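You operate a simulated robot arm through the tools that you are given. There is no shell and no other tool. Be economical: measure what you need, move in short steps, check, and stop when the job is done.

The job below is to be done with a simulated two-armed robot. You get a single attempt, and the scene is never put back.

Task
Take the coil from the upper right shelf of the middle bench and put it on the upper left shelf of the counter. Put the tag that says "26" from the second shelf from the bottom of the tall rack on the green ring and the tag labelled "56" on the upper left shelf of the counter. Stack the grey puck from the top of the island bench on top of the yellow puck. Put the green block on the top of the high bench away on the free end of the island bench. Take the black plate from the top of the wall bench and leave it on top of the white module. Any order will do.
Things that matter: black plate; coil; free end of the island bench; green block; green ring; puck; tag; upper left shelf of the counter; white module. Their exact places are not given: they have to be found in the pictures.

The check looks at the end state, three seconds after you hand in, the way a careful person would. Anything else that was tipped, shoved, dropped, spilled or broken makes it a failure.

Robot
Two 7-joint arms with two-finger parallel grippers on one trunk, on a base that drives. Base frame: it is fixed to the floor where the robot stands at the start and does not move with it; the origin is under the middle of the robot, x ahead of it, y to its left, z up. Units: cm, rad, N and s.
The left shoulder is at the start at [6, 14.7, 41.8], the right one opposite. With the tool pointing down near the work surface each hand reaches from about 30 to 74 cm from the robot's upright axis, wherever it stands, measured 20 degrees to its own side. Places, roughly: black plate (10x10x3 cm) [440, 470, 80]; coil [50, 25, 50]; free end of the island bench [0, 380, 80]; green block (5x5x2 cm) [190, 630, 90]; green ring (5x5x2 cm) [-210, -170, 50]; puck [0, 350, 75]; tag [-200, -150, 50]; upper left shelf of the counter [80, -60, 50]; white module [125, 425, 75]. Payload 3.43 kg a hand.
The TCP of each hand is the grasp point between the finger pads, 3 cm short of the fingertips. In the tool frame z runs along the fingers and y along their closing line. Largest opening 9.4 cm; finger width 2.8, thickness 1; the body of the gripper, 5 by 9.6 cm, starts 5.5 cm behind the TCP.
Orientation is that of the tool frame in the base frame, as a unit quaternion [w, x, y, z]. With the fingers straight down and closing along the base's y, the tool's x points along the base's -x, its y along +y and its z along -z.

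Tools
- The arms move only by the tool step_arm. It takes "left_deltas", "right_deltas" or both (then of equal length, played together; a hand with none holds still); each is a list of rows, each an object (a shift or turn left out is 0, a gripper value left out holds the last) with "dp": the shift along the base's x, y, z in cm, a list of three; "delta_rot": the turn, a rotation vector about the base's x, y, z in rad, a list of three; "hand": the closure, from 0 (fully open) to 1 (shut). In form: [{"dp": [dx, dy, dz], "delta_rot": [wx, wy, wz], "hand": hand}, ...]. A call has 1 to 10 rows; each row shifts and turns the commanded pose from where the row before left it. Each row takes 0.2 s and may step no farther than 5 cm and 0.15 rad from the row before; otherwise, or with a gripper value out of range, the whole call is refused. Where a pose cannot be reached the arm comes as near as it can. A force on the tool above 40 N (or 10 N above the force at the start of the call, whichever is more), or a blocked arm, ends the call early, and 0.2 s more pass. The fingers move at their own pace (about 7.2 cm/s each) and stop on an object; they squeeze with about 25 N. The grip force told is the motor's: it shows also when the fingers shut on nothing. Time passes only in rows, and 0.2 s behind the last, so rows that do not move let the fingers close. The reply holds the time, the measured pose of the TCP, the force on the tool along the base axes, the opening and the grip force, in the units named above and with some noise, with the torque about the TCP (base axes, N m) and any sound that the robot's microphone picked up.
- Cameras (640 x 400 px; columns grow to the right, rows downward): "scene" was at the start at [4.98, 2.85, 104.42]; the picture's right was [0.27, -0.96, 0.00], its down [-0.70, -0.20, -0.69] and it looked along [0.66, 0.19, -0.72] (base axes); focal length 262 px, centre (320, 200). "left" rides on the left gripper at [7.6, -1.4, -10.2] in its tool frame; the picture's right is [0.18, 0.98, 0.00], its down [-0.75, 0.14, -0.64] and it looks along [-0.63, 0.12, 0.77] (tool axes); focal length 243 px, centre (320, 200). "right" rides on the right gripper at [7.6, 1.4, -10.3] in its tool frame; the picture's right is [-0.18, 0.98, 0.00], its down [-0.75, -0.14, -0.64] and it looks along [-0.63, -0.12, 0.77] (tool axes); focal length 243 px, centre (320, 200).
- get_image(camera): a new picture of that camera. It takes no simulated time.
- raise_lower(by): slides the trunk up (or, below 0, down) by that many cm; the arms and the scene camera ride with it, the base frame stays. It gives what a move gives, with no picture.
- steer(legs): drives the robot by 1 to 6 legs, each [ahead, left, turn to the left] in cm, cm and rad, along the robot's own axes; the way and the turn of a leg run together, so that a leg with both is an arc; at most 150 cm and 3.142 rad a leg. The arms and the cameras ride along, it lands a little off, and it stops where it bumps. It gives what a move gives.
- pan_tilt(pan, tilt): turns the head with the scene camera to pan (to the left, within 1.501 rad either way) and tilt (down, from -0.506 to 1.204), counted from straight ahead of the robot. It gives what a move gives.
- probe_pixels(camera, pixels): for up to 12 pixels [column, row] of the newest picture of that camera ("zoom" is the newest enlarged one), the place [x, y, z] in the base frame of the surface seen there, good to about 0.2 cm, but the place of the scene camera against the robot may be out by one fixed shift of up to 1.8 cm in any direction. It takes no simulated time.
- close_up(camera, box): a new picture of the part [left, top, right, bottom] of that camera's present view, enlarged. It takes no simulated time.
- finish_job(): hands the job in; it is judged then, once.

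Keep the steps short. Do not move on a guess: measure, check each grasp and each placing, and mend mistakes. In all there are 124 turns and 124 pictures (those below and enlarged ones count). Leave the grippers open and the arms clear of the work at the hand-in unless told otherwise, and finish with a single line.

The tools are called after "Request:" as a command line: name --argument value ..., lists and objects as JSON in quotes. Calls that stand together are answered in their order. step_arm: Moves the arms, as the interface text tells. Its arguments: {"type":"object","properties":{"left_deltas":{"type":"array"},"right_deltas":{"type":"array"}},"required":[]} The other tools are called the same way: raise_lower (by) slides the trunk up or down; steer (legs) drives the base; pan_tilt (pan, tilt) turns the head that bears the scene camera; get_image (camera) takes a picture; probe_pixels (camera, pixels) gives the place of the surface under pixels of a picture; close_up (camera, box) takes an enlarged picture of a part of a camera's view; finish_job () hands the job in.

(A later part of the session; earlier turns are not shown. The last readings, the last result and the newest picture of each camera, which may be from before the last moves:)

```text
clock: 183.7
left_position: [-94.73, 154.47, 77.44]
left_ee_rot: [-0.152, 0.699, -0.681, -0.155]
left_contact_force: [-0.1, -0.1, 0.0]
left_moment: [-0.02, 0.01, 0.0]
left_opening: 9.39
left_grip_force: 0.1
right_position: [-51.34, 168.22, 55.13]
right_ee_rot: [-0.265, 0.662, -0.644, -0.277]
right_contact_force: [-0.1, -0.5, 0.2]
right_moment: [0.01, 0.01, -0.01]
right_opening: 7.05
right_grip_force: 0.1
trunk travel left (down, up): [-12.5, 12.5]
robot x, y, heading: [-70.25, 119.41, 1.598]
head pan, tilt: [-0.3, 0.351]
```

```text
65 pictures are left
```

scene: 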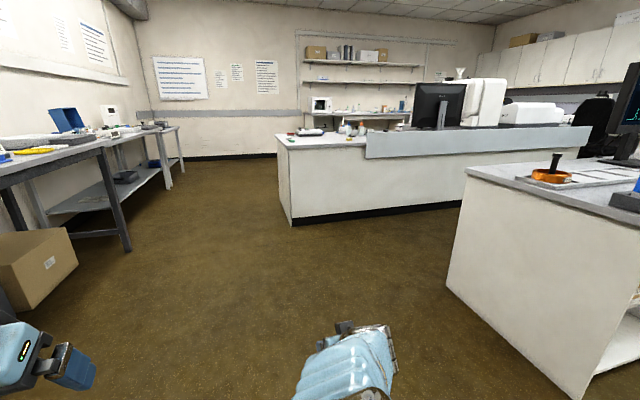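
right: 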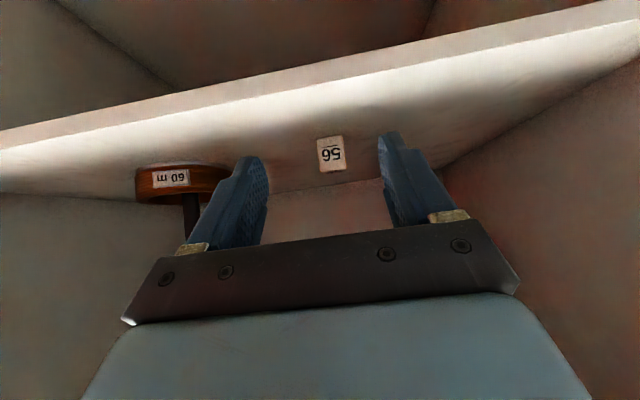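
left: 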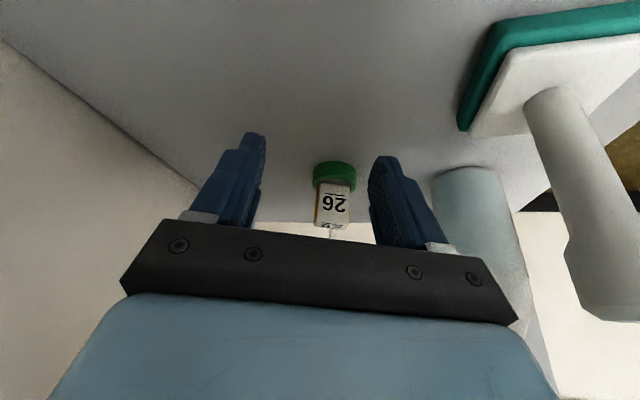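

Request:
probe_pixels --camera "scene" --pixels '[[292, 224], [278, 140], [315, 137], [360, 150], [500, 215], [447, 285], [590, 395], [465, 175], [345, 136], [480, 155], [330, 115], [588, 130]]'

Request:
close_up --camera "scene" --box '[260, 80, 460, 170]'

```text
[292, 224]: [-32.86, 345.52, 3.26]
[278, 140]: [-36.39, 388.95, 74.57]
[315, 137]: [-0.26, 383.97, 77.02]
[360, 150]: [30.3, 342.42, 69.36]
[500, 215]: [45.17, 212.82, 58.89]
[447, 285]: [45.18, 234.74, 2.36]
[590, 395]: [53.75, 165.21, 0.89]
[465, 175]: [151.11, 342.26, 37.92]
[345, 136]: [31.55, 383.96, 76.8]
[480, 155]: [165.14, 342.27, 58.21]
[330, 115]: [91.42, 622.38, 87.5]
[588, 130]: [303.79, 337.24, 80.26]
```

```text
3.20 times, centred on (360, 125) of scene
```

zoom: 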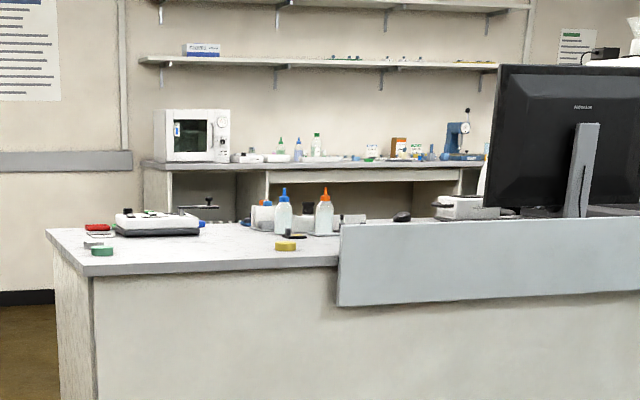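

Island bench: front y≈343, left end x≈−36, top ≈75. Pucks visible: green, yellow, red, a grey one. Raise both hands with fingers straight down, then drive over.

Request:
step_arm --right_deltas '[{"dp": [0, -1, 4.2], "delta_rot": [-0.098, 0, 0]}, {"dp": [0, -1, 4.2], "delta_rot": [-0.098, 0, 0]}, {"dp": [0, -1, 4.2], "delta_rot": [-0.098, 0, 0]}, {"dp": [0, -1, 4.2], "delta_rot": [-0.098, 0, 0]}, {"dp": [0, -1, 4.2], "delta_rot": [-0.098, 0, 0]}, {"dp": [0, -1, 4.2], "delta_rot": [-0.098, 0, 0]}, {"dp": [0, -1, 4.2], "delta_rot": [-0.098, 0, 0]}, {"dp": [0, -1, 4.2], "delta_rot": [-0.098, 0, 0]}]' --left_deltas '[{"dp": [0, 0, 2], "delta_rot": [-0.0545, 0, 0]}, {"dp": [0, 0, 2], "delta_rot": [-0.0545, 0, 0]}, {"dp": [0, 0, 2], "delta_rot": [-0.0545, 0, 0]}, {"dp": [0, 0, 2], "delta_rot": [-0.0545, 0, 0]}, {"dp": [0, 0, 2], "delta_rot": [-0.0545, 0, 0]}, {"dp": [0, 0, 2], "delta_rot": [-0.0545, 0, 0]}, {"dp": [0, 0, 2], "delta_rot": [-0.0545, 0, 0]}, {"dp": [0, 0, 2], "delta_rot": [-0.0545, 0, 0]}]'

Request:
steer --legs '[[145, 0, -0.028], [0, -58, 0], [20, 0, 0]]'

Request:
pan_tilt --pan 0.0 --tilt 0.55

Request:
get_image --camera "scene"

```text
clock: 185.5
left_position: [-94.79, 153.81, 89.33]
left_ee_rot: [-0.047, 0.715, -0.696, -0.056]
left_contact_force: [-1.2, 0.2, 0.3]
left_moment: [0.02, -0.03, -0.02]
left_opening: 9.39
left_grip_force: 0.1
left hand out of reach, approached as far as the arm can: row 6, 7, 8
right_position: [-51.64, 160.59, 87.82]
right_ee_rot: [-0.001, 0.713, -0.701, -0.018]
right_contact_force: [-1.1, 0.6, 0.0]
right_moment: [0.0, -0.08, 0.01]
right_opening: 7.06
right_grip_force: 0.0
right hand out of reach, approached as far as the arm can: row 8
trunk travel left (down, up): [-12.5, 12.5]
robot x, y, heading: [-70.34, 119.36, 1.597]
head pan, tilt: [-0.3, 0.351]
```

```text
clock: 196.7
left_position: [-33.62, 317.55, 89.41]
left_ee_rot: [0.049, -0.685, 0.724, 0.054]
left_contact_force: [-0.7, 0.4, -0.1]
left_moment: [0.01, 0.0, -0.02]
left_opening: 9.41
left_grip_force: 0.0
right_position: [9.93, 320.84, 87.86]
right_ee_rot: [0.003, -0.685, 0.728, 0.02]
right_contact_force: [0.3, 0.1, -0.1]
right_moment: [-0.02, 0.01, 0.0]
right_opening: 7.05
right_grip_force: 0.1
trunk travel left (down, up): [-12.5, 12.5]
robot x, y, heading: [-11.9, 281.13, 1.517]
head pan, tilt: [-0.3, 0.351]
```

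```text
clock: 197.5
left_position: [-33.64, 317.46, 89.39]
left_ee_rot: [0.051, -0.686, 0.724, 0.056]
left_contact_force: [0.0, 1.3, 0.5]
left_moment: [-0.02, -0.02, 0.0]
left_opening: 9.4
left_grip_force: 0.1
right_position: [9.87, 320.88, 87.89]
right_ee_rot: [0.002, -0.685, 0.729, 0.019]
right_contact_force: [-0.1, 1.0, -0.2]
right_moment: [-0.01, -0.02, -0.05]
right_opening: 7.02
right_grip_force: 0.0
trunk travel left (down, up): [-12.5, 12.5]
robot x, y, heading: [-11.94, 281.01, 1.519]
head pan, tilt: [0.0, 0.55]
```

```text
63 pictures are left
```

scene: 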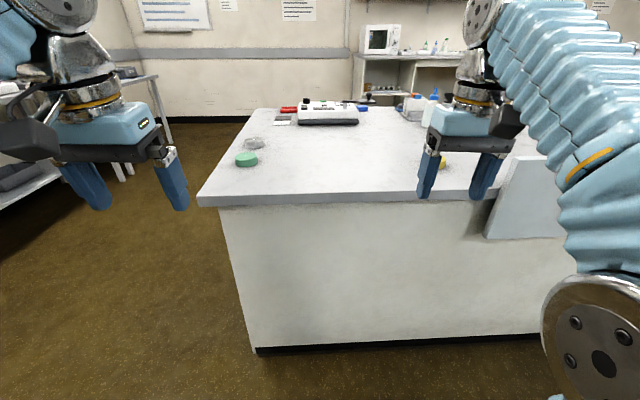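

Request:
close_up --camera "scene" --box '[210, 90, 450, 220]'

Request:
probe_pixels --camera "scene" --pixels '[[246, 156], [246, 164], [254, 140], [254, 147], [282, 121], [443, 160], [210, 200], [253, 110], [330, 122], [330, 108], [400, 194], [490, 200]]'

```text
2.67 times, centred on (330, 155) of scene
```

zoom: 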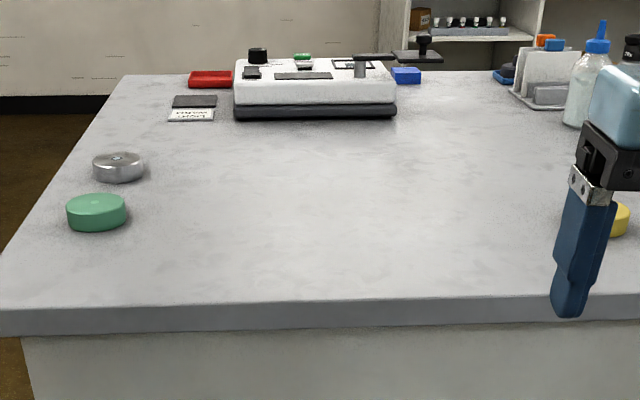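

```text
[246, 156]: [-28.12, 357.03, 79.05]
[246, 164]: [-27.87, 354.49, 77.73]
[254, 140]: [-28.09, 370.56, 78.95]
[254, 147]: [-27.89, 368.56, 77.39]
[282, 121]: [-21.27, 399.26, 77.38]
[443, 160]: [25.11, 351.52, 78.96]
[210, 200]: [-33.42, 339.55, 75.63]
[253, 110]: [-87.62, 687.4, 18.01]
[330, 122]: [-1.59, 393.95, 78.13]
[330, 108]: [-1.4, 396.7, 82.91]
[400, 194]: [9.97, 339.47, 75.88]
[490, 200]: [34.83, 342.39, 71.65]
```

Grey puck ≈(−28,370.5), top ≈78; yellow ≈(25,352); green next to grey. Straighten heading and come closer to the bench.

Request:
steer --legs '[[0, 0, 0.053], [0, -5, 0], [16, 0, 0]]'

Request:
step_arm --left_deltas '[{"dp": [0.5, 4, 0.3], "delta_rot": [0.06, 0, 0]}, {"dp": [0.5, 4, 0.3], "delta_rot": [0.06, 0, 0]}, {"dp": [0.5, 4, 0.3], "delta_rot": [0.06, 0, 0]}, {"dp": [0.5, 4, 0.3], "delta_rot": [0.06, 0, 0]}, {"dp": [0.5, 3, 0]}]'

Request:
get_image --camera "left"

Request:
get_image --camera "scene"

```text
clock: 199.9
left_position: [-30.68, 333.04, 89.4]
left_ee_rot: [-0.048, 0.706, -0.704, -0.057]
left_contact_force: [0.0, 0.8, 0.4]
left_moment: [-0.03, 0.01, 0.01]
left_opening: 9.39
left_grip_force: 0.1
right_position: [12.67, 338.68, 87.68]
right_ee_rot: [0.002, -0.705, 0.709, 0.019]
right_contact_force: [-0.2, 0.9, 0.0]
right_moment: [-0.02, -0.01, 0.01]
right_opening: 7.05
right_grip_force: 0.1
trunk travel left (down, up): [-12.5, 12.5]
robot x, y, heading: [-6.74, 297.81, 1.571]
head pan, tilt: [0.0, 0.55]
```

```text
clock: 201.1
left_position: [-27.76, 351.92, 90.68]
left_ee_rot: [-0.131, 0.695, -0.692, -0.142]
left_contact_force: [-0.8, -0.7, -1.1]
left_moment: [0.02, -0.04, -0.02]
left_opening: 9.41
left_grip_force: 0.2
right_position: [12.58, 338.55, 87.86]
right_ee_rot: [0.001, -0.705, 0.709, 0.019]
right_contact_force: [0.0, -1.5, 0.6]
right_moment: [0.03, -0.03, -0.04]
right_opening: 7.03
right_grip_force: 0.1
trunk travel left (down, up): [-12.5, 12.5]
robot x, y, heading: [-7.22, 297.63, 1.576]
head pan, tilt: [0.0, 0.55]
```

```text
61 pictures are left
```

left: 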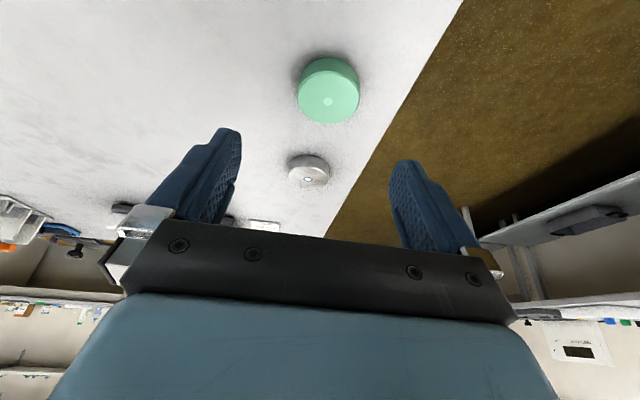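

```text
60 pictures are left
```

scene: 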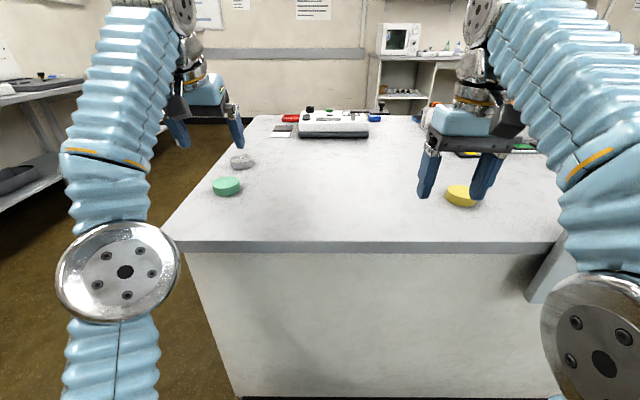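

Request:
probe_pixels --camera "left" --pixels '[[307, 180], [291, 170], [326, 166], [308, 158], [312, 165], [265, 190], [328, 101], [328, 62], [308, 187]]'

Request:
probe_pixels --camera "scene" --pixels '[[461, 192], [461, 205], [446, 197], [477, 196], [242, 157], [242, 166], [231, 161], [253, 160], [462, 186]]'

```text
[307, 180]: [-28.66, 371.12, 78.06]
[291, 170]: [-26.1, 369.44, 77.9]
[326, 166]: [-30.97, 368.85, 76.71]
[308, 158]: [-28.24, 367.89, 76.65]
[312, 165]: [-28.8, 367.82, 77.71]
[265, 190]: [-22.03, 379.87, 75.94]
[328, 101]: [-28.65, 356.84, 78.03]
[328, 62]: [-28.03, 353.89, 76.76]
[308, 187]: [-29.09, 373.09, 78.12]
```

```text
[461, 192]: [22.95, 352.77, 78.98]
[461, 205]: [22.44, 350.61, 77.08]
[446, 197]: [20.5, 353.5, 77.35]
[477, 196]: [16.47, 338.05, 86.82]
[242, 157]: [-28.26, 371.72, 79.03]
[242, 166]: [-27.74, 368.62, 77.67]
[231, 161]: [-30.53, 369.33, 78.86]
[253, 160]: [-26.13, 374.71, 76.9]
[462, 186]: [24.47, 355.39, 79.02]
```

Grey puck centre ≈(−28.6,370.6), top 78.05, table ≈75.9. Move over it, then down to TCP z≈79.5.

Request:
step_arm --left_deltas '[{"dp": [-0.2, 3.6, 0]}, {"dp": [-0.2, 3.6, 0]}, {"dp": [-0.2, 3.6, 0]}, {"dp": [-0.2, 3.6, 0]}, {"dp": [0, 3.3, 0]}, {"dp": [0, 0, -3]}, {"dp": [0, 0, -3]}]'

Request:
get_image --camera "left"

```text
clock: 202.8
left_position: [-26.72, 359.18, 79.28]
left_ee_rot: [-0.147, 0.695, -0.688, -0.149]
left_contact_force: [-0.6, -5.6, 13.6]
left_moment: [-0.18, -0.59, -0.45]
left_opening: 9.35
left_grip_force: 0.1
left hand out of reach, approached as far as the arm can: row 1, 2, 3, 4, 5
right_position: [12.68, 338.55, 87.75]
right_ee_rot: [0.003, -0.705, 0.709, 0.02]
right_contact_force: [-0.3, -0.3, 0.0]
right_moment: [-0.04, 0.01, -0.01]
right_opening: 7.05
right_grip_force: 0.0
trunk travel left (down, up): [-12.5, 12.5]
robot x, y, heading: [-6.72, 297.5, 1.575]
head pan, tilt: [0.0, 0.55]
stopped in row 7 (left hand): the force on the tool passed its limit at 51 N (the readings are from after the stop); the commanded pose is now the measured one
```

```text
59 pictures are left
```

left: 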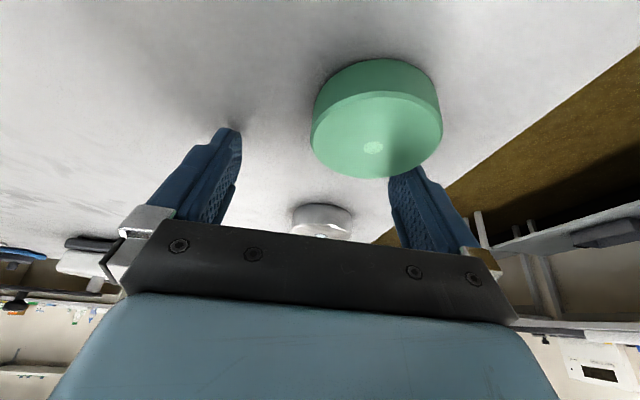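

The arm could not reach that far at height and came down short, beside the green puck. Raise straight up and check the green puck.

Request:
step_arm --left_deltas '[{"dp": [0, 0, 1]}, {"dp": [0, 0, 2]}, {"dp": [0, 0, 2]}, {"dp": [0, -1.5, 2]}]'

Request:
get_image --camera "left"

```text
clock: 203.8
left_position: [-26.51, 357.78, 86.13]
left_ee_rot: [-0.144, 0.695, -0.689, -0.147]
left_contact_force: [-0.9, -0.2, -0.6]
left_moment: [0.0, 0.02, 0.04]
left_opening: 9.39
left_grip_force: 0.0
right_position: [12.67, 338.61, 87.74]
right_ee_rot: [0.002, -0.705, 0.709, 0.019]
right_contact_force: [0.1, 0.1, 0.0]
right_moment: [0.01, 0.01, -0.02]
right_opening: 7.04
right_grip_force: 0.1
trunk travel left (down, up): [-12.5, 12.5]
robot x, y, heading: [-7.05, 297.76, 1.577]
head pan, tilt: [0.0, 0.55]
```

```text
58 pictures are left
```

left: 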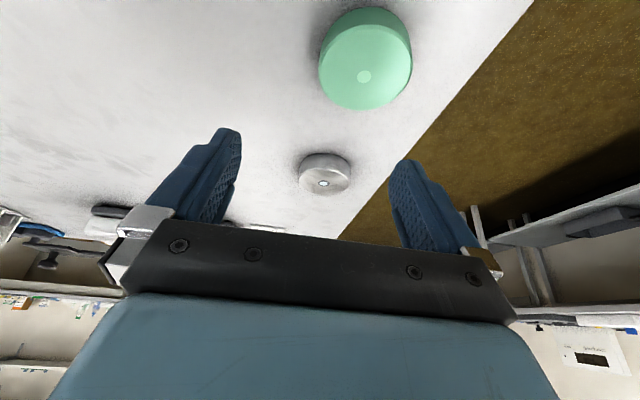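

Request:
probe_pixels --camera "left" --pixels '[[363, 77], [363, 60], [320, 60], [411, 45], [325, 184], [300, 178], [350, 170], [324, 155], [270, 160], [250, 100]]'

```text
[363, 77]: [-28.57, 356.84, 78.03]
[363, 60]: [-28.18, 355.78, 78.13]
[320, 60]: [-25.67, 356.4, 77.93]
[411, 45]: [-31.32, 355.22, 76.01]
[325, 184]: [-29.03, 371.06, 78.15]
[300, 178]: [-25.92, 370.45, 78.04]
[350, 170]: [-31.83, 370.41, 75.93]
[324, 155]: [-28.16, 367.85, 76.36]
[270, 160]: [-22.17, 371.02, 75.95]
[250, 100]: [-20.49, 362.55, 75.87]
```

Green puck unmoved (centre still −28.6,356.8); the fingertips had met the table. Raise the trunk 12.4 cm for reach and try again in small checked moves.

Request:
raise_lower --by 12.4

Request:
step_arm --left_deltas '[{"dp": [-0.4, 2.5, -2]}, {"dp": [-0.4, 2.5, -2]}, {"dp": [-0.4, 2.5, -2]}, {"dp": [-0.4, 2.5, -1]}, {"dp": [-0.4, 1.8, -1]}]'

```text
clock: 205.3
left_position: [-26.59, 357.7, 98.72]
left_ee_rot: [-0.144, 0.696, -0.688, -0.147]
left_contact_force: [-0.5, 0.0, 0.5]
left_moment: [-0.01, -0.01, 0.01]
left_opening: 9.42
left_grip_force: 0.0
right_position: [12.73, 338.66, 100.08]
right_ee_rot: [0.002, -0.704, 0.71, 0.02]
right_contact_force: [-0.2, -0.4, 1.1]
right_moment: [-0.02, 0.03, 0.0]
right_opening: 7.06
right_grip_force: 0.0
trunk travel left (down, up): [-24.9, 0.1]
robot x, y, heading: [-7.07, 297.54, 1.576]
head pan, tilt: [0.0, 0.55]
```

```text
clock: 206.5
left_position: [-28.81, 366.41, 88.75]
left_ee_rot: [-0.143, 0.696, -0.688, -0.148]
left_contact_force: [0.3, 0.1, -0.2]
left_moment: [0.03, 0.02, 0.01]
left_opening: 9.4
left_grip_force: 0.0
left hand out of reach, approached as far as the arm can: row 1, 3, 4, 5
right_position: [12.68, 338.63, 100.14]
right_ee_rot: [0.002, -0.705, 0.709, 0.02]
right_contact_force: [-0.6, 0.0, 0.4]
right_moment: [0.01, 0.01, 0.0]
right_opening: 7.03
right_grip_force: 0.1
trunk travel left (down, up): [-24.9, 0.1]
robot x, y, heading: [-6.66, 298.08, 1.576]
head pan, tilt: [0.0, 0.55]
```

Descend in steps and see whether y reaches ≈369.6.

Request:
step_arm --left_deltas '[{"dp": [0, 0, -2]}, {"dp": [0, 0, -2]}, {"dp": [0, 0, -1]}]'

Request:
get_image --camera "left"

```text
clock: 207.3
left_position: [-28.77, 368.43, 84.77]
left_ee_rot: [-0.143, 0.696, -0.688, -0.146]
left_contact_force: [0.0, 0.1, 0.2]
left_moment: [0.01, 0.0, 0.01]
left_opening: 9.42
left_grip_force: 0.0
left hand out of reach, approached as far as the arm can: row 1, 2, 3
right_position: [12.67, 338.72, 100.13]
right_ee_rot: [0.002, -0.705, 0.709, 0.019]
right_contact_force: [0.2, 0.6, 0.1]
right_moment: [0.0, 0.0, 0.02]
right_opening: 7.05
right_grip_force: 0.0
trunk travel left (down, up): [-24.9, 0.1]
robot x, y, heading: [-6.9, 298.03, 1.575]
head pan, tilt: [0.0, 0.55]
```

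```text
57 pictures are left
```

left: 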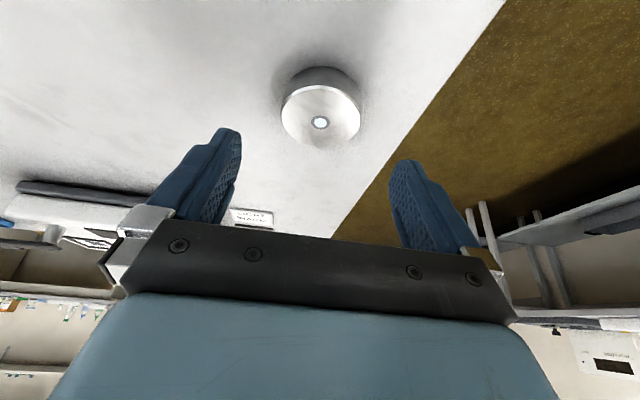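

Request:
step_arm --left_deltas '[{"dp": [0, 0, -1.5]}, {"dp": [0, 0, -1.5]}, {"dp": [0, 0, -1]}]'

Request:
get_image --camera "left"

```text
clock: 208.1
left_position: [-28.91, 370.25, 81.94]
left_ee_rot: [-0.143, 0.696, -0.689, -0.146]
left_contact_force: [-0.7, -0.5, 0.1]
left_moment: [0.02, 0.02, 0.01]
left_opening: 9.41
left_grip_force: 0.0
left hand out of reach, approached as far as the arm can: row 1, 2, 3
right_position: [12.63, 338.61, 100.1]
right_ee_rot: [0.002, -0.705, 0.709, 0.018]
right_contact_force: [0.8, -0.6, 0.3]
right_moment: [0.02, -0.02, -0.02]
right_opening: 7.06
right_grip_force: 0.0
trunk travel left (down, up): [-24.9, 0.1]
robot x, y, heading: [-6.66, 297.77, 1.577]
head pan, tilt: [0.0, 0.55]
```

```text
56 pictures are left
```

left: 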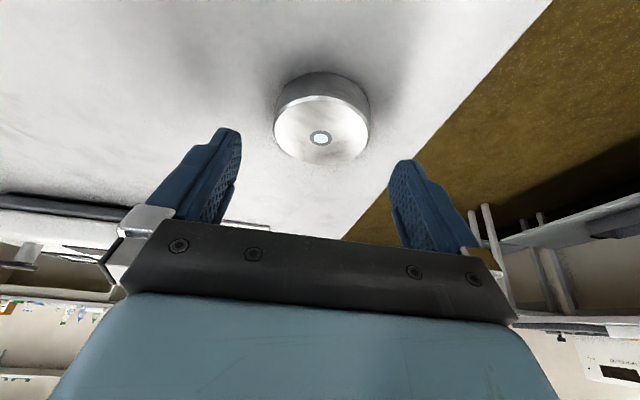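

Request:
step_arm --left_deltas '[{"dp": [0.2, -0.4, -1]}, {"dp": [0, -0.2, -0.8]}, {"dp": [0, 0, -0.5]}]'

Request:
get_image --camera "left"

```text
clock: 208.9
left_position: [-28.54, 371.16, 80.37]
left_ee_rot: [-0.144, 0.695, -0.689, -0.147]
left_contact_force: [0.6, -0.5, -0.5]
left_moment: [0.0, -0.02, -0.03]
left_opening: 9.4
left_grip_force: 0.1
left hand out of reach, approached as far as the arm can: row 1, 2
right_position: [12.82, 338.63, 100.21]
right_ee_rot: [0.002, -0.705, 0.709, 0.019]
right_contact_force: [0.2, -0.1, -0.5]
right_moment: [-0.01, 0.04, -0.01]
right_opening: 7.04
right_grip_force: 0.0
trunk travel left (down, up): [-24.9, 0.1]
robot x, y, heading: [-7.05, 298.16, 1.577]
head pan, tilt: [0.0, 0.55]
```

```text
55 pictures are left
```

left: 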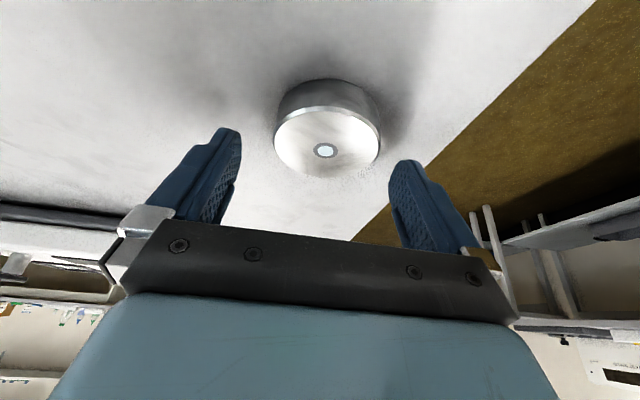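

Request:
step_arm --left_deltas '[{"dp": [0, -0.8, -0.3]}, {"dp": [0, -0.7, -0.3]}, {"dp": [0, 0, -0.3]}, {"dp": [0, 0, 0]}]'

Request:
get_image --camera "left"

```text
clock: 209.9
left_position: [-28.68, 371.24, 80.07]
left_ee_rot: [-0.143, 0.696, -0.689, -0.146]
left_contact_force: [0.4, 0.2, 0.1]
left_moment: [0.01, 0.01, 0.0]
left_opening: 9.41
left_grip_force: 0.1
left hand out of reach, approached as far as the arm can: row 1, 2
right_position: [12.83, 338.67, 100.12]
right_ee_rot: [0.002, -0.704, 0.709, 0.019]
right_contact_force: [0.1, -0.1, 0.4]
right_moment: [-0.02, 0.03, 0.01]
right_opening: 7.04
right_grip_force: 0.1
trunk travel left (down, up): [-24.9, 0.1]
robot x, y, heading: [-6.94, 297.88, 1.574]
head pan, tilt: [0.0, 0.55]
```

```text
54 pictures are left
```

left: 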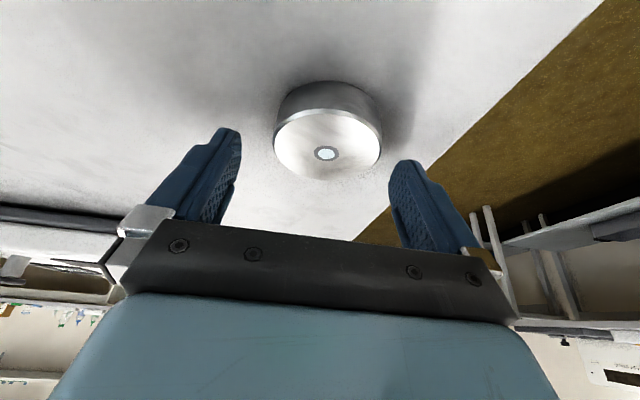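

Request:
step_arm --left_deltas '[{"dp": [0, -0.8, -0.3]}, {"dp": [0, -0.7, -0.2]}, {"dp": [0, 0, 0]}]'

Request:
get_image --camera "left"

```text
clock: 210.7
left_position: [-28.59, 371.11, 80.2]
left_ee_rot: [-0.145, 0.695, -0.688, -0.147]
left_contact_force: [-0.4, 0.9, -0.3]
left_moment: [0.03, 0.04, 0.02]
left_opening: 9.38
left_grip_force: 0.1
left hand out of reach, approached as far as the arm can: row 1, 2
right_position: [12.62, 338.56, 100.28]
right_ee_rot: [0.002, -0.705, 0.709, 0.019]
right_contact_force: [-0.2, 0.3, 0.0]
right_moment: [0.03, 0.01, -0.02]
right_opening: 7.03
right_grip_force: 0.1
trunk travel left (down, up): [-24.9, 0.1]
robot x, y, heading: [-6.97, 298.35, 1.576]
head pan, tilt: [0.0, 0.55]
```

```text
53 pictures are left
```

left: 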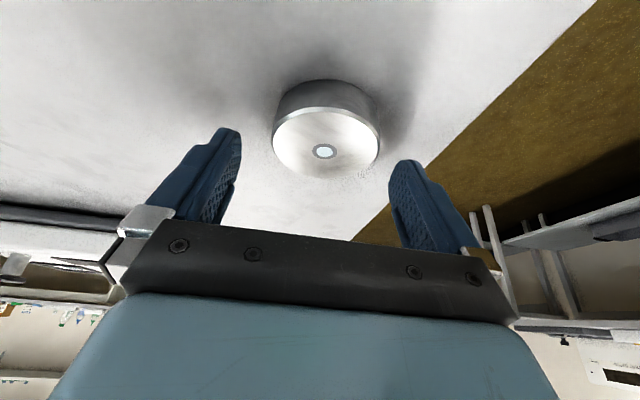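

The solver is stuck near full stretch. Step back/up a little to free it, then return to the target.

Request:
step_arm --left_deltas '[{"dp": [0, -3, 1]}, {"dp": [0, -3, 1]}, {"dp": [0, 0, 0]}]'

```text
clock: 211.5
left_position: [-28.86, 368.9, 84.46]
left_ee_rot: [-0.143, 0.695, -0.689, -0.147]
left_contact_force: [0.0, 0.3, 0.1]
left_moment: [-0.03, -0.04, -0.02]
left_opening: 9.44
left_grip_force: 0.1
left hand out of reach, approached as far as the arm can: row 1, 2
right_position: [12.75, 338.6, 100.1]
right_ee_rot: [0.003, -0.704, 0.71, 0.019]
right_contact_force: [-0.1, -0.4, -0.5]
right_moment: [0.01, -0.03, -0.02]
right_opening: 7.05
right_grip_force: 0.1
trunk travel left (down, up): [-24.9, 0.1]
robot x, y, heading: [-6.89, 297.88, 1.576]
head pan, tilt: [0.0, 0.55]
```

Tilt the hand a bit more (brings the wrist nearer the shoulder) and back off.

Request:
step_arm --left_deltas '[{"dp": [0, -2, 0.5], "delta_rot": [0.05, 0, 0]}, {"dp": [0, -2, 0.5], "delta_rot": [0.05, 0, 0]}, {"dp": [0, -2, 0], "delta_rot": [0.05, 0, 0]}, {"dp": [0, -2, 0]}, {"dp": [0, -1, 0]}, {"dp": [0, 0, 0]}]'

Request:
steer --legs '[[4, 0, 0]]'

```text
clock: 212.9
left_position: [-29.28, 368.12, 91.07]
left_ee_rot: [-0.195, 0.683, -0.675, -0.199]
left_contact_force: [0.4, 0.2, 0.7]
left_moment: [0.0, 0.02, 0.01]
left_opening: 9.4
left_grip_force: 0.0
left hand out of reach, approached as far as the arm can: row 1, 2, 3, 4, 5
right_position: [12.76, 338.61, 100.14]
right_ee_rot: [0.002, -0.705, 0.709, 0.019]
right_contact_force: [1.0, -0.3, 1.0]
right_moment: [0.02, 0.01, 0.01]
right_opening: 7.04
right_grip_force: 0.1
trunk travel left (down, up): [-24.9, 0.1]
robot x, y, heading: [-7.57, 297.84, 1.572]
head pan, tilt: [0.0, 0.55]
```

```text
clock: 213.8
left_position: [-29.15, 372.09, 91.2]
left_ee_rot: [-0.196, 0.683, -0.675, -0.198]
left_contact_force: [-0.1, 0.6, -0.5]
left_moment: [0.03, 0.01, -0.05]
left_opening: 9.37
left_grip_force: 0.0
right_position: [12.54, 342.63, 100.25]
right_ee_rot: [0.002, -0.705, 0.709, 0.019]
right_contact_force: [-0.1, -1.4, -0.4]
right_moment: [0.02, -0.01, -0.01]
right_opening: 7.07
right_grip_force: 0.0
trunk travel left (down, up): [-24.9, 0.1]
robot x, y, heading: [-7.09, 301.93, 1.574]
head pan, tilt: [0.0, 0.55]
```

Request:
step_arm --left_deltas '[{"dp": [0, -3, -2]}, {"dp": [0, -3, -2]}, {"dp": [0, -3, 0]}, {"dp": [0, 0, 0]}]'

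```text
clock: 214.8
left_position: [-29.32, 371.05, 92.31]
left_ee_rot: [-0.194, 0.683, -0.675, -0.199]
left_contact_force: [0.7, -0.8, -0.7]
left_moment: [-0.04, 0.0, -0.02]
left_opening: 9.43
left_grip_force: 0.1
left hand out of reach, approached as far as the arm can: row 1, 2, 3
right_position: [12.74, 342.65, 100.11]
right_ee_rot: [0.002, -0.705, 0.709, 0.019]
right_contact_force: [0.2, -0.1, -0.8]
right_moment: [0.01, 0.01, -0.01]
right_opening: 7.04
right_grip_force: 0.0
trunk travel left (down, up): [-24.9, 0.1]
robot x, y, heading: [-7.2, 301.83, 1.571]
head pan, tilt: [0.0, 0.55]
```

Look at the arm's posture.

Request:
get_image --camera "scene"

```text
52 pictures are left
```

scene: 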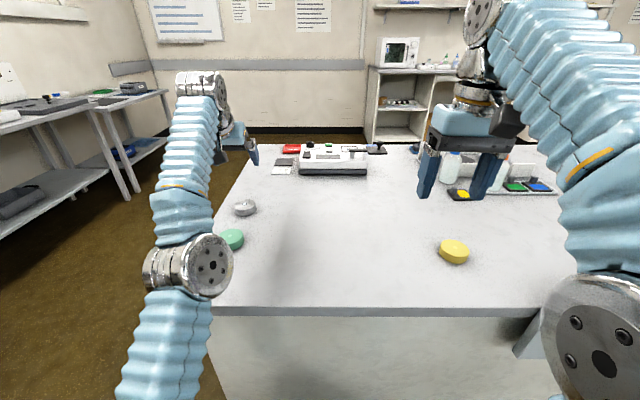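

The elbow is fully straight (singular). Command inward motion toward the shoulder (back and down equally) with holding rows.

Request:
step_arm --left_deltas '[{"dp": [0, -2, -2]}, {"dp": [0, -2, -2]}, {"dp": [0, -2, -2]}, {"dp": [0, 0, 0]}, {"dp": [0, 0, 0]}, {"dp": [0, 0, 0]}]'

```text
clock: 216.2
left_position: [-29.37, 371.43, 91.77]
left_ee_rot: [-0.195, 0.683, -0.676, -0.197]
left_contact_force: [0.4, -0.3, 0.2]
left_moment: [0.03, 0.01, 0.03]
left_opening: 9.41
left_grip_force: 0.1
left hand out of reach, approached as far as the arm can: row 1, 2, 3
right_position: [12.7, 342.62, 100.15]
right_ee_rot: [0.001, -0.705, 0.709, 0.019]
right_contact_force: [0.6, -0.3, 0.6]
right_moment: [-0.04, -0.01, -0.04]
right_opening: 7.04
right_grip_force: 0.2
trunk travel left (down, up): [-24.9, 0.1]
robot x, y, heading: [-7.19, 301.79, 1.581]
head pan, tilt: [0.0, 0.55]
```

Try breaking the singular posture with a combined sideways, inward and yaw motion.

Request:
step_arm --left_deltas '[{"dp": [3, -3, -2], "delta_rot": [0, 0, 0.12]}, {"dp": [3, -3, -2], "delta_rot": [0, 0, 0.12]}, {"dp": [3, -3, -2], "delta_rot": [0, 0, -0.12]}, {"dp": [0, -3, -2], "delta_rot": [0, 0, -0.12]}]'

```text
clock: 217.2
left_position: [-19.09, 370.4, 92.33]
left_ee_rot: [-0.194, 0.683, -0.676, -0.197]
left_contact_force: [-0.1, 0.2, -1.0]
left_moment: [0.0, 0.02, -0.01]
left_opening: 9.39
left_grip_force: 0.1
left hand out of reach, approached as far as the arm can: row 1, 2, 3, 4
right_position: [12.69, 342.65, 100.1]
right_ee_rot: [0.002, -0.705, 0.709, 0.019]
right_contact_force: [0.0, -0.3, 0.7]
right_moment: [-0.04, 0.04, -0.03]
right_opening: 7.07
right_grip_force: 0.1
trunk travel left (down, up): [-24.9, 0.1]
robot x, y, heading: [-7.15, 301.61, 1.575]
head pan, tilt: [0.0, 0.55]
```

Still locked. Try larger 5 cm inward rows (mostly back), safe above the bench.

Request:
step_arm --left_deltas '[{"dp": [0, -4.9, -0.5]}, {"dp": [0, -4.9, -0.5]}, {"dp": [0, -4.9, -0.5]}, {"dp": [0, -4.9, -0.5]}, {"dp": [0, -4.9, 0]}]'

```text
clock: 218.4
left_position: [-15.93, 358.91, 103.27]
left_ee_rot: [-0.195, 0.683, -0.676, -0.196]
left_contact_force: [0.1, 0.1, 0.4]
left_moment: [0.01, 0.02, -0.04]
left_opening: 9.4
left_grip_force: 0.1
left hand out of reach, approached as far as the arm can: row 1, 2, 3, 4, 5
right_position: [12.76, 342.63, 100.27]
right_ee_rot: [0.001, -0.705, 0.709, 0.019]
right_contact_force: [0.5, 0.5, 0.2]
right_moment: [-0.01, -0.02, 0.0]
right_opening: 7.07
right_grip_force: 0.0
trunk travel left (down, up): [-24.9, 0.1]
robot x, y, heading: [-7.14, 301.84, 1.574]
head pan, tilt: [0.0, 0.55]
```

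Request:
step_arm --left_deltas '[{"dp": [0, 0, -4.9]}, {"dp": [0, 0, -4.9]}, {"dp": [0, 0, -4.9]}]'

```text
clock: 219.2
left_position: [-14.13, 366.11, 96.23]
left_ee_rot: [-0.195, 0.684, -0.675, -0.197]
left_contact_force: [0.6, -1.3, 0.2]
left_moment: [0.01, 0.0, 0.01]
left_opening: 9.38
left_grip_force: 0.2
left hand out of reach, approached as far as the arm can: row 1, 2, 3
right_position: [12.71, 342.64, 100.25]
right_ee_rot: [0.002, -0.704, 0.71, 0.019]
right_contact_force: [-0.6, 0.7, 0.4]
right_moment: [0.04, 0.03, 0.02]
right_opening: 7.04
right_grip_force: 0.0
trunk travel left (down, up): [-24.9, 0.1]
robot x, y, heading: [-7.14, 302.14, 1.573]
head pan, tilt: [0.0, 0.55]
```

Probe the arm's shape (elbow, wrist) from that picture to understand the limit.

Request:
probe_pixels --camera "scene" --pixels '[[213, 265], [155, 265], [180, 210], [200, 120], [200, 85], [225, 95], [165, 320], [140, 390], [235, 140], [180, 160]]'

```text
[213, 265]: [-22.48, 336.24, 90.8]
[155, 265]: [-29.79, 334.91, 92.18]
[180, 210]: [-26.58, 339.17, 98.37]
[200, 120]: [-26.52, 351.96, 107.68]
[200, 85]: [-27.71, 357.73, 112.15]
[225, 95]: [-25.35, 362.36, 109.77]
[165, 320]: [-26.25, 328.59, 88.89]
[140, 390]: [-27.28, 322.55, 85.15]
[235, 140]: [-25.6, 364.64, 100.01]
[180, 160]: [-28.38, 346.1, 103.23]
```

I suspect the commanded pose has drifted far from the real one. Bring the command back toward the actual pose (forward and up).

Request:
step_arm --left_deltas '[{"dp": [0, 3.8, 3.1]}, {"dp": [0, 3.8, 3.1]}, {"dp": [0, 3.8, 3.1]}, {"dp": [0, 3.8, 3.1]}, {"dp": [0, 3.8, 3.1]}, {"dp": [0, 3.8, 3.1]}, {"dp": [0, 3.8, 3.1]}, {"dp": [0, 3.8, 3.1]}, {"dp": [0, 3.8, 3.1]}, {"dp": [0, 3.8, 3.1]}]'

```text
clock: 221.4
left_position: [-14.88, 366.65, 96.2]
left_ee_rot: [-0.194, 0.683, -0.675, -0.198]
left_contact_force: [1.2, 0.2, 0.2]
left_moment: [-0.01, 0.0, 0.02]
left_opening: 9.41
left_grip_force: 0.0
left hand out of reach, approached as far as the arm can: row 1, 2, 3, 4, 5, 6, 7, 8, 9, 10
right_position: [12.72, 342.63, 100.24]
right_ee_rot: [0.001, -0.705, 0.709, 0.019]
right_contact_force: [-0.8, 0.3, 0.6]
right_moment: [-0.02, 0.0, 0.0]
right_opening: 7.04
right_grip_force: 0.0
trunk travel left (down, up): [-24.9, 0.1]
robot x, y, heading: [-7.14, 301.94, 1.577]
head pan, tilt: [0.0, 0.55]
```

The left arm is stuck at full stretch; sliding along the reach sphere still works. Slide it up, back and to the left; this parks it clear and may free it.

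Request:
step_arm --left_deltas '[{"dp": [-1.5, -3.3, 3.2]}, {"dp": [-1.5, -3.3, 3.2]}, {"dp": [-1.5, -3.3, 3.2]}, {"dp": [-1.5, -3.3, 3.2]}, {"dp": [-1.5, -3.3, 3.2]}, {"dp": [-1.5, -3.3, 3.2]}, {"dp": [-1.5, -3.8, 2.5]}, {"dp": [-1.5, -3.8, 2.5]}, {"dp": [-1.5, -4, 2]}, {"dp": [-1.5, -4, 2]}]'

Request:
get_image --camera "scene"

```text
clock: 223.6
left_position: [-27.47, 336.17, 114.99]
left_ee_rot: [-0.196, 0.683, -0.675, -0.198]
left_contact_force: [-0.3, -0.4, -0.2]
left_moment: [0.01, -0.01, -0.03]
left_opening: 9.4
left_grip_force: 0.1
left hand out of reach, approached as far as the arm can: row 4, 5, 6, 7, 8, 9, 10
right_position: [12.68, 342.65, 100.15]
right_ee_rot: [0.002, -0.705, 0.709, 0.018]
right_contact_force: [-0.1, -0.4, 0.8]
right_moment: [0.0, -0.01, -0.02]
right_opening: 7.06
right_grip_force: 0.1
trunk travel left (down, up): [-24.9, 0.1]
robot x, y, heading: [-6.98, 301.84, 1.576]
head pan, tilt: [0.0, 0.55]
```

```text
51 pictures are left
```

scene: 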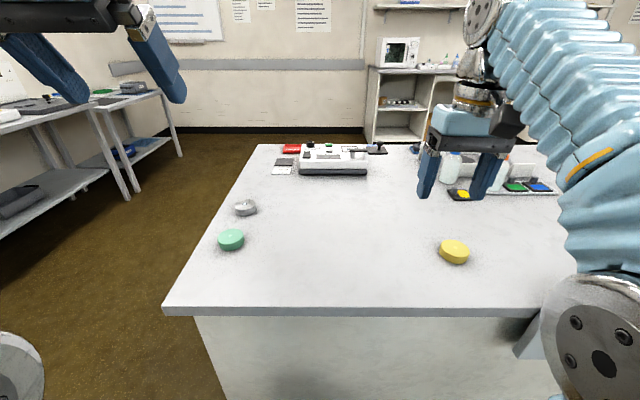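

Rows 1–3 were in reach, so it may be freed. Test: lower 10 cm.

Request:
step_arm --left_deltas '[{"dp": [0, 0, -3]}, {"dp": [0, 0, -3]}, {"dp": [0, 0, -3]}, {"dp": [0, 0, -3]}]'

```text
clock: 224.6
left_position: [-27.18, 335.88, 103.17]
left_ee_rot: [-0.195, 0.682, -0.676, -0.197]
left_contact_force: [-0.2, -0.1, -0.3]
left_moment: [-0.02, 0.04, 0.01]
left_opening: 9.43
left_grip_force: 0.0
right_position: [12.72, 342.49, 100.12]
right_ee_rot: [0.001, -0.705, 0.709, 0.019]
right_contact_force: [0.3, 0.3, -0.2]
right_moment: [-0.03, -0.01, 0.02]
right_opening: 7.05
right_grip_force: 0.0
trunk travel left (down, up): [-24.9, 0.1]
robot x, y, heading: [-6.88, 302.03, 1.569]
head pan, tilt: [0.0, 0.55]
```

Free again. Go low first, then forward over the green puck at z≈83.5.

Request:
step_arm --left_deltas '[{"dp": [-0.2, 1, -3]}, {"dp": [-0.2, 1, -3]}, {"dp": [-0.2, 1, -3]}, {"dp": [-0.2, 1, -3]}, {"dp": [-0.2, 1, -3]}, {"dp": [-0.2, 1, -2.5]}, {"dp": [-0.2, 1, -2]}, {"dp": [0, 3, 0]}, {"dp": [0, 3, 0]}, {"dp": [0, 3, 0]}]'

Request:
step_arm --left_deltas '[{"dp": [0, 3, 0]}, {"dp": [0, 3, 0]}, {"dp": [0, 3, 0]}, {"dp": [0, 3, 0]}, {"dp": [0, 2, 0]}]'

Request:
get_image --camera "left"

```text
clock: 226.8
left_position: [-28.51, 352.11, 83.64]
left_ee_rot: [-0.196, 0.684, -0.674, -0.199]
left_contact_force: [0.2, 0.1, 0.2]
left_moment: [-0.03, 0.0, 0.0]
left_opening: 9.39
left_grip_force: 0.1
right_position: [12.6, 342.63, 100.15]
right_ee_rot: [0.002, -0.705, 0.709, 0.019]
right_contact_force: [0.3, -0.2, 1.1]
right_moment: [0.02, 0.01, 0.01]
right_opening: 7.04
right_grip_force: 0.0
trunk travel left (down, up): [-24.9, 0.1]
robot x, y, heading: [-6.99, 302.01, 1.574]
head pan, tilt: [0.0, 0.55]
```

```text
clock: 228.0
left_position: [-28.77, 366.09, 83.41]
left_ee_rot: [-0.196, 0.683, -0.676, -0.197]
left_contact_force: [-0.4, 0.2, 0.6]
left_moment: [-0.02, 0.0, 0.01]
left_opening: 9.4
left_grip_force: 0.1
right_position: [12.7, 342.64, 100.26]
right_ee_rot: [0.002, -0.705, 0.709, 0.019]
right_contact_force: [0.5, -0.8, 0.0]
right_moment: [-0.02, 0.0, 0.01]
right_opening: 7.05
right_grip_force: 0.0
trunk travel left (down, up): [-24.9, 0.1]
robot x, y, heading: [-7.26, 301.92, 1.571]
head pan, tilt: [0.0, 0.55]
```

```text
50 pictures are left
```

left: 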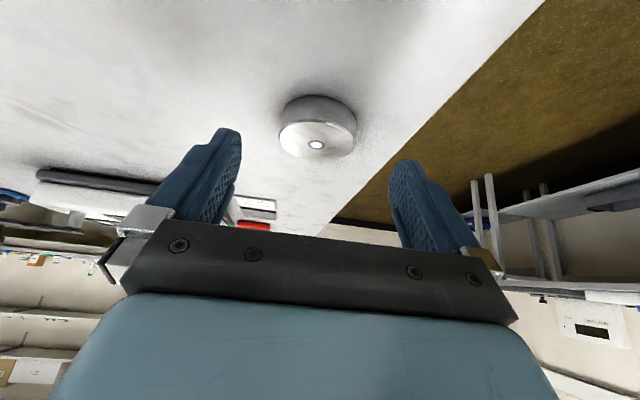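

Good, tracking well. Now diagonal to (−28.6, 369.1, 79.5), and close.

Request:
step_arm --left_deltas '[{"dp": [0.1, 1, -1.2]}, {"dp": [0, 1, -1.2]}, {"dp": [0, 1, -1]}, {"dp": [0, 0, -0.5]}, {"dp": [0, 0, 0]}]'

Request:
get_image --camera "left"

```text
clock: 229.2
left_position: [-28.73, 368.79, 79.72]
left_ee_rot: [-0.196, 0.683, -0.676, -0.198]
left_contact_force: [-0.3, -0.6, 0.2]
left_moment: [-0.01, -0.01, -0.01]
left_opening: 9.4
left_grip_force: 0.1
right_position: [12.68, 342.69, 100.05]
right_ee_rot: [0.002, -0.704, 0.71, 0.019]
right_contact_force: [-0.1, -1.0, 0.1]
right_moment: [0.02, -0.04, 0.0]
right_opening: 7.07
right_grip_force: 0.2
trunk travel left (down, up): [-24.9, 0.1]
robot x, y, heading: [-6.88, 301.98, 1.576]
head pan, tilt: [0.0, 0.55]
```

```text
49 pictures are left
```

left: 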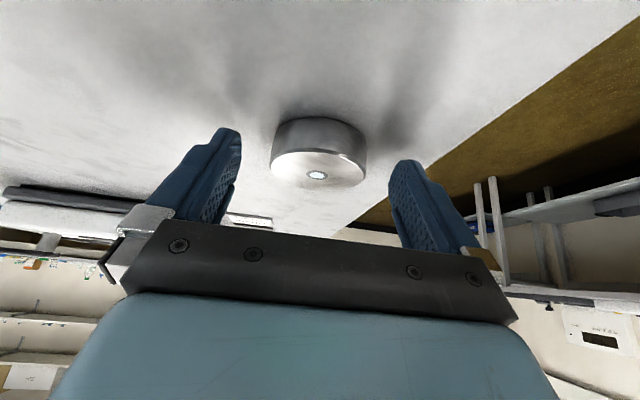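

Request:
step_arm --left_deltas '[{"hand": 1}, {"hand": 1}, {"hand": 1}, {"hand": 1}, {"dp": [0, 0, 1]}, {"dp": [0, 0, 1.5]}, {"dp": [0, 0, 1.5]}]'

Request:
get_image --camera "left"

```text
clock: 230.8
left_position: [-28.84, 369.02, 83.52]
left_ee_rot: [-0.196, 0.682, -0.676, -0.197]
left_contact_force: [-0.3, 0.3, -3.5]
left_moment: [-0.07, 0.0, 0.01]
left_opening: 5.91
left_grip_force: 24.8
right_position: [12.69, 342.51, 100.22]
right_ee_rot: [0.001, -0.705, 0.709, 0.019]
right_contact_force: [-0.8, 0.1, 0.1]
right_moment: [0.0, 0.02, 0.0]
right_opening: 7.06
right_grip_force: 0.1
trunk travel left (down, up): [-24.9, 0.1]
robot x, y, heading: [-7.08, 301.89, 1.576]
head pan, tilt: [0.0, 0.55]
```

```text
48 pictures are left
```

left: 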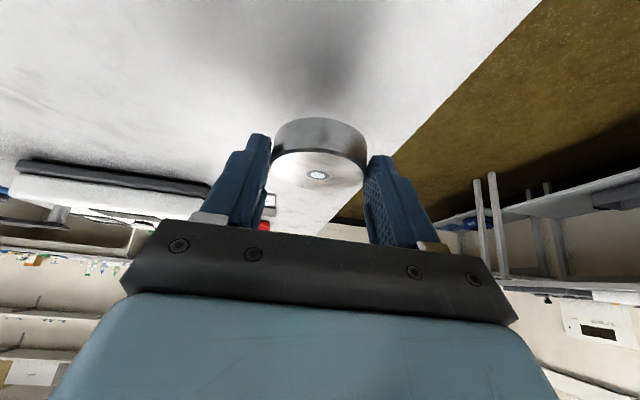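

Puck held. Raise a bit and retract to y≈351.5, then shift the base right 51 cm.

Request:
step_arm --left_deltas '[{"dp": [0, 0, 1.5]}, {"dp": [0, -3, 0.5]}, {"dp": [0, -3, 0.5]}, {"dp": [0, -3, 0.5]}, {"dp": [0, -3, 0]}, {"dp": [0, -3, 0]}, {"dp": [0, -2.5, 0]}]'

Request:
steer --legs '[[0, -51.5, 0]]'

Request:
get_image --camera "left"

Request:
get_image --camera "scene"

```text
clock: 232.4
left_position: [-28.67, 351.63, 86.4]
left_ee_rot: [-0.196, 0.683, -0.675, -0.198]
left_contact_force: [0.6, -0.3, -4.4]
left_moment: [-0.05, 0.03, 0.01]
left_opening: 5.93
left_grip_force: 24.6
right_position: [12.79, 342.62, 100.09]
right_ee_rot: [0.002, -0.705, 0.709, 0.02]
right_contact_force: [0.4, 0.7, -0.3]
right_moment: [-0.01, -0.01, -0.01]
right_opening: 7.04
right_grip_force: 0.0
trunk travel left (down, up): [-24.9, 0.1]
robot x, y, heading: [-7.02, 301.87, 1.575]
head pan, tilt: [0.0, 0.55]
```

```text
clock: 235.3
left_position: [22.03, 351.7, 86.39]
left_ee_rot: [-0.196, 0.681, -0.677, -0.197]
left_contact_force: [0.3, -0.4, -4.0]
left_moment: [-0.06, -0.03, -0.03]
left_opening: 5.93
left_grip_force: 24.7
right_position: [63.24, 342.58, 100.0]
right_ee_rot: [0.001, -0.703, 0.711, 0.019]
right_contact_force: [0.1, -0.4, 0.6]
right_moment: [0.01, 0.03, 0.01]
right_opening: 7.05
right_grip_force: 0.1
trunk travel left (down, up): [-24.9, 0.1]
robot x, y, heading: [43.18, 301.9, 1.564]
head pan, tilt: [0.0, 0.55]
```

```text
47 pictures are left
```

left: 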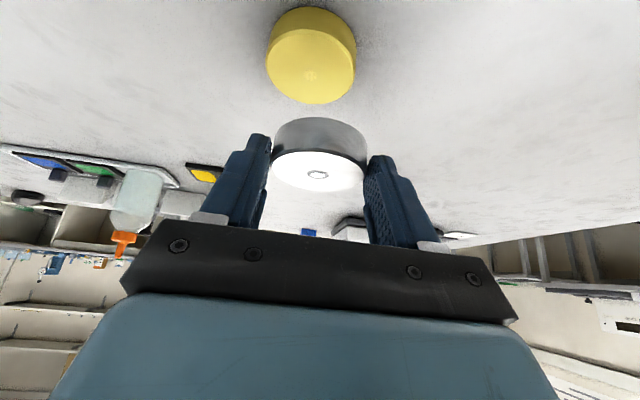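

```text
46 pictures are left
```

scene: 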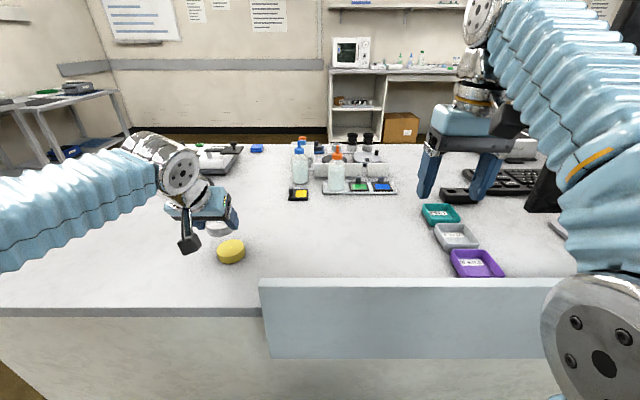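

Request:
probe_pixels --camera "left" --pixels '[[312, 75], [311, 95], [267, 58], [355, 52], [312, 20], [318, 175], [276, 160], [365, 158], [318, 122], [312, 101], [318, 187]]'

```text
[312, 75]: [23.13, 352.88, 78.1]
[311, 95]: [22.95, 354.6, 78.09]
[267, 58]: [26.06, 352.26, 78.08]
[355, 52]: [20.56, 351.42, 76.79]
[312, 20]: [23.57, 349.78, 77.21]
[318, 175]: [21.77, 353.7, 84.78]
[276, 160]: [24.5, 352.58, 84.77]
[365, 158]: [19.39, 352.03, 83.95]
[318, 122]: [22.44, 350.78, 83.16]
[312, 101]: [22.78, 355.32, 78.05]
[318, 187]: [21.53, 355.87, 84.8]
```

Yellow centre (23.15,352.75), top 78.1; grey centre (21.77,353.6), bottom ≈82.6. Shift (+1.4,−0.85), then lower 4.4.

Request:
step_arm --left_deltas '[{"dp": [0.7, -0.45, 0]}, {"dp": [0.7, -0.4, 0]}, {"dp": [0, 0, -1.5]}, {"dp": [0, 0, -1.5]}, {"dp": [0, 0, -0.7]}, {"dp": [0, 0, 0]}]'

Request:
get_image --camera "left"

```text
clock: 236.7
left_position: [23.28, 351.04, 82.72]
left_ee_rot: [-0.196, 0.681, -0.678, -0.196]
left_contact_force: [0.1, 0.8, -4.3]
left_moment: [-0.06, -0.02, 0.01]
left_opening: 5.95
left_grip_force: 25.3
right_position: [63.29, 342.58, 100.13]
right_ee_rot: [0.002, -0.702, 0.711, 0.019]
right_contact_force: [0.0, -0.5, -0.5]
right_moment: [-0.03, 0.0, -0.02]
right_opening: 7.06
right_grip_force: 0.1
trunk travel left (down, up): [-24.9, 0.1]
robot x, y, heading: [43.17, 301.86, 1.571]
head pan, tilt: [0.0, 0.55]
```

```text
45 pictures are left
```

left: 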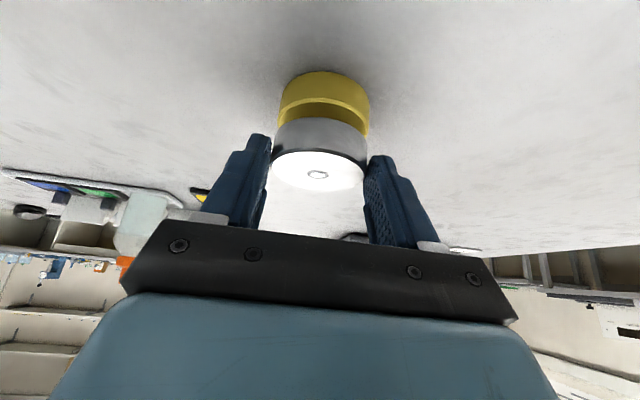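

Request:
probe_pixels --camera "left" --pixels '[[282, 100], [368, 108], [325, 75], [325, 95], [276, 160], [365, 158], [320, 122], [318, 174], [318, 187], [325, 103]]'

```text
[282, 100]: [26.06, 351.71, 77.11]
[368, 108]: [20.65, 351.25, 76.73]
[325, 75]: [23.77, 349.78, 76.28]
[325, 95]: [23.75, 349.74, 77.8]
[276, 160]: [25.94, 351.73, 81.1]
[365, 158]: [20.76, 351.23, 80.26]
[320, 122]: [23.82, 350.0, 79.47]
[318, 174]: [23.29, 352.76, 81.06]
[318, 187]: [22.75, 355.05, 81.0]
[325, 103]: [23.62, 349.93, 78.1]
```

Aligned. Lower the last 0.8 cm gently.

Request:
step_arm --left_deltas '[{"dp": [0, 0, -0.3]}, {"dp": [0, 0, -0.25]}, {"dp": [0, 0, -0.15]}, {"dp": [0, 0, -0.1]}, {"dp": [0, 0, 0]}]'

```text
clock: 237.9
left_position: [23.38, 350.67, 81.92]
left_ee_rot: [-0.196, 0.681, -0.678, -0.197]
left_contact_force: [0.3, 0.9, -3.4]
left_moment: [-0.04, -0.02, -0.02]
left_opening: 5.94
left_grip_force: 25.3
right_position: [63.28, 342.58, 100.25]
right_ee_rot: [0.002, -0.702, 0.712, 0.019]
right_contact_force: [0.3, -0.7, 0.4]
right_moment: [-0.02, -0.03, -0.01]
right_opening: 7.04
right_grip_force: 0.1
trunk travel left (down, up): [-24.9, 0.1]
robot x, y, heading: [43.38, 301.76, 1.57]
head pan, tilt: [0.0, 0.55]
```

Request:
step_arm --left_deltas '[{"dp": [0, 0.1, -0.1]}, {"dp": [0, 0, -0.1]}, {"dp": [0, 0, 0]}]'

Request:
get_image --camera "left"

```text
clock: 238.7
left_position: [23.22, 350.93, 81.86]
left_ee_rot: [-0.197, 0.681, -0.677, -0.198]
left_contact_force: [-2.3, 0.8, 3.6]
left_moment: [0.03, -0.03, 0.07]
left_opening: 5.94
left_grip_force: 25.1
right_position: [63.27, 342.5, 100.09]
right_ee_rot: [0.002, -0.703, 0.711, 0.019]
right_contact_force: [-0.4, -0.3, 0.4]
right_moment: [0.0, 0.0, 0.01]
right_opening: 7.05
right_grip_force: 0.0
trunk travel left (down, up): [-24.9, 0.1]
robot x, y, heading: [43.5, 302.22, 1.568]
head pan, tilt: [0.0, 0.55]
```

```text
44 pictures are left
```

left: 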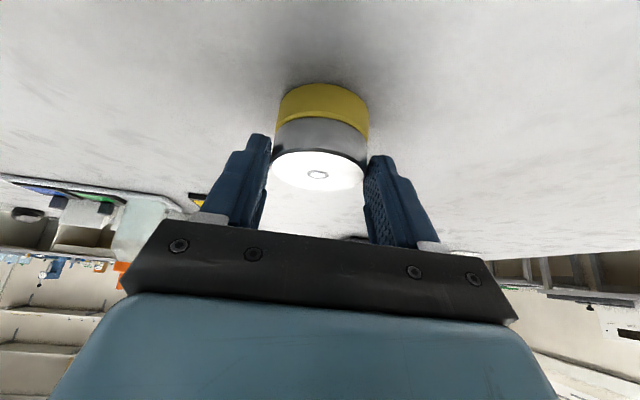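

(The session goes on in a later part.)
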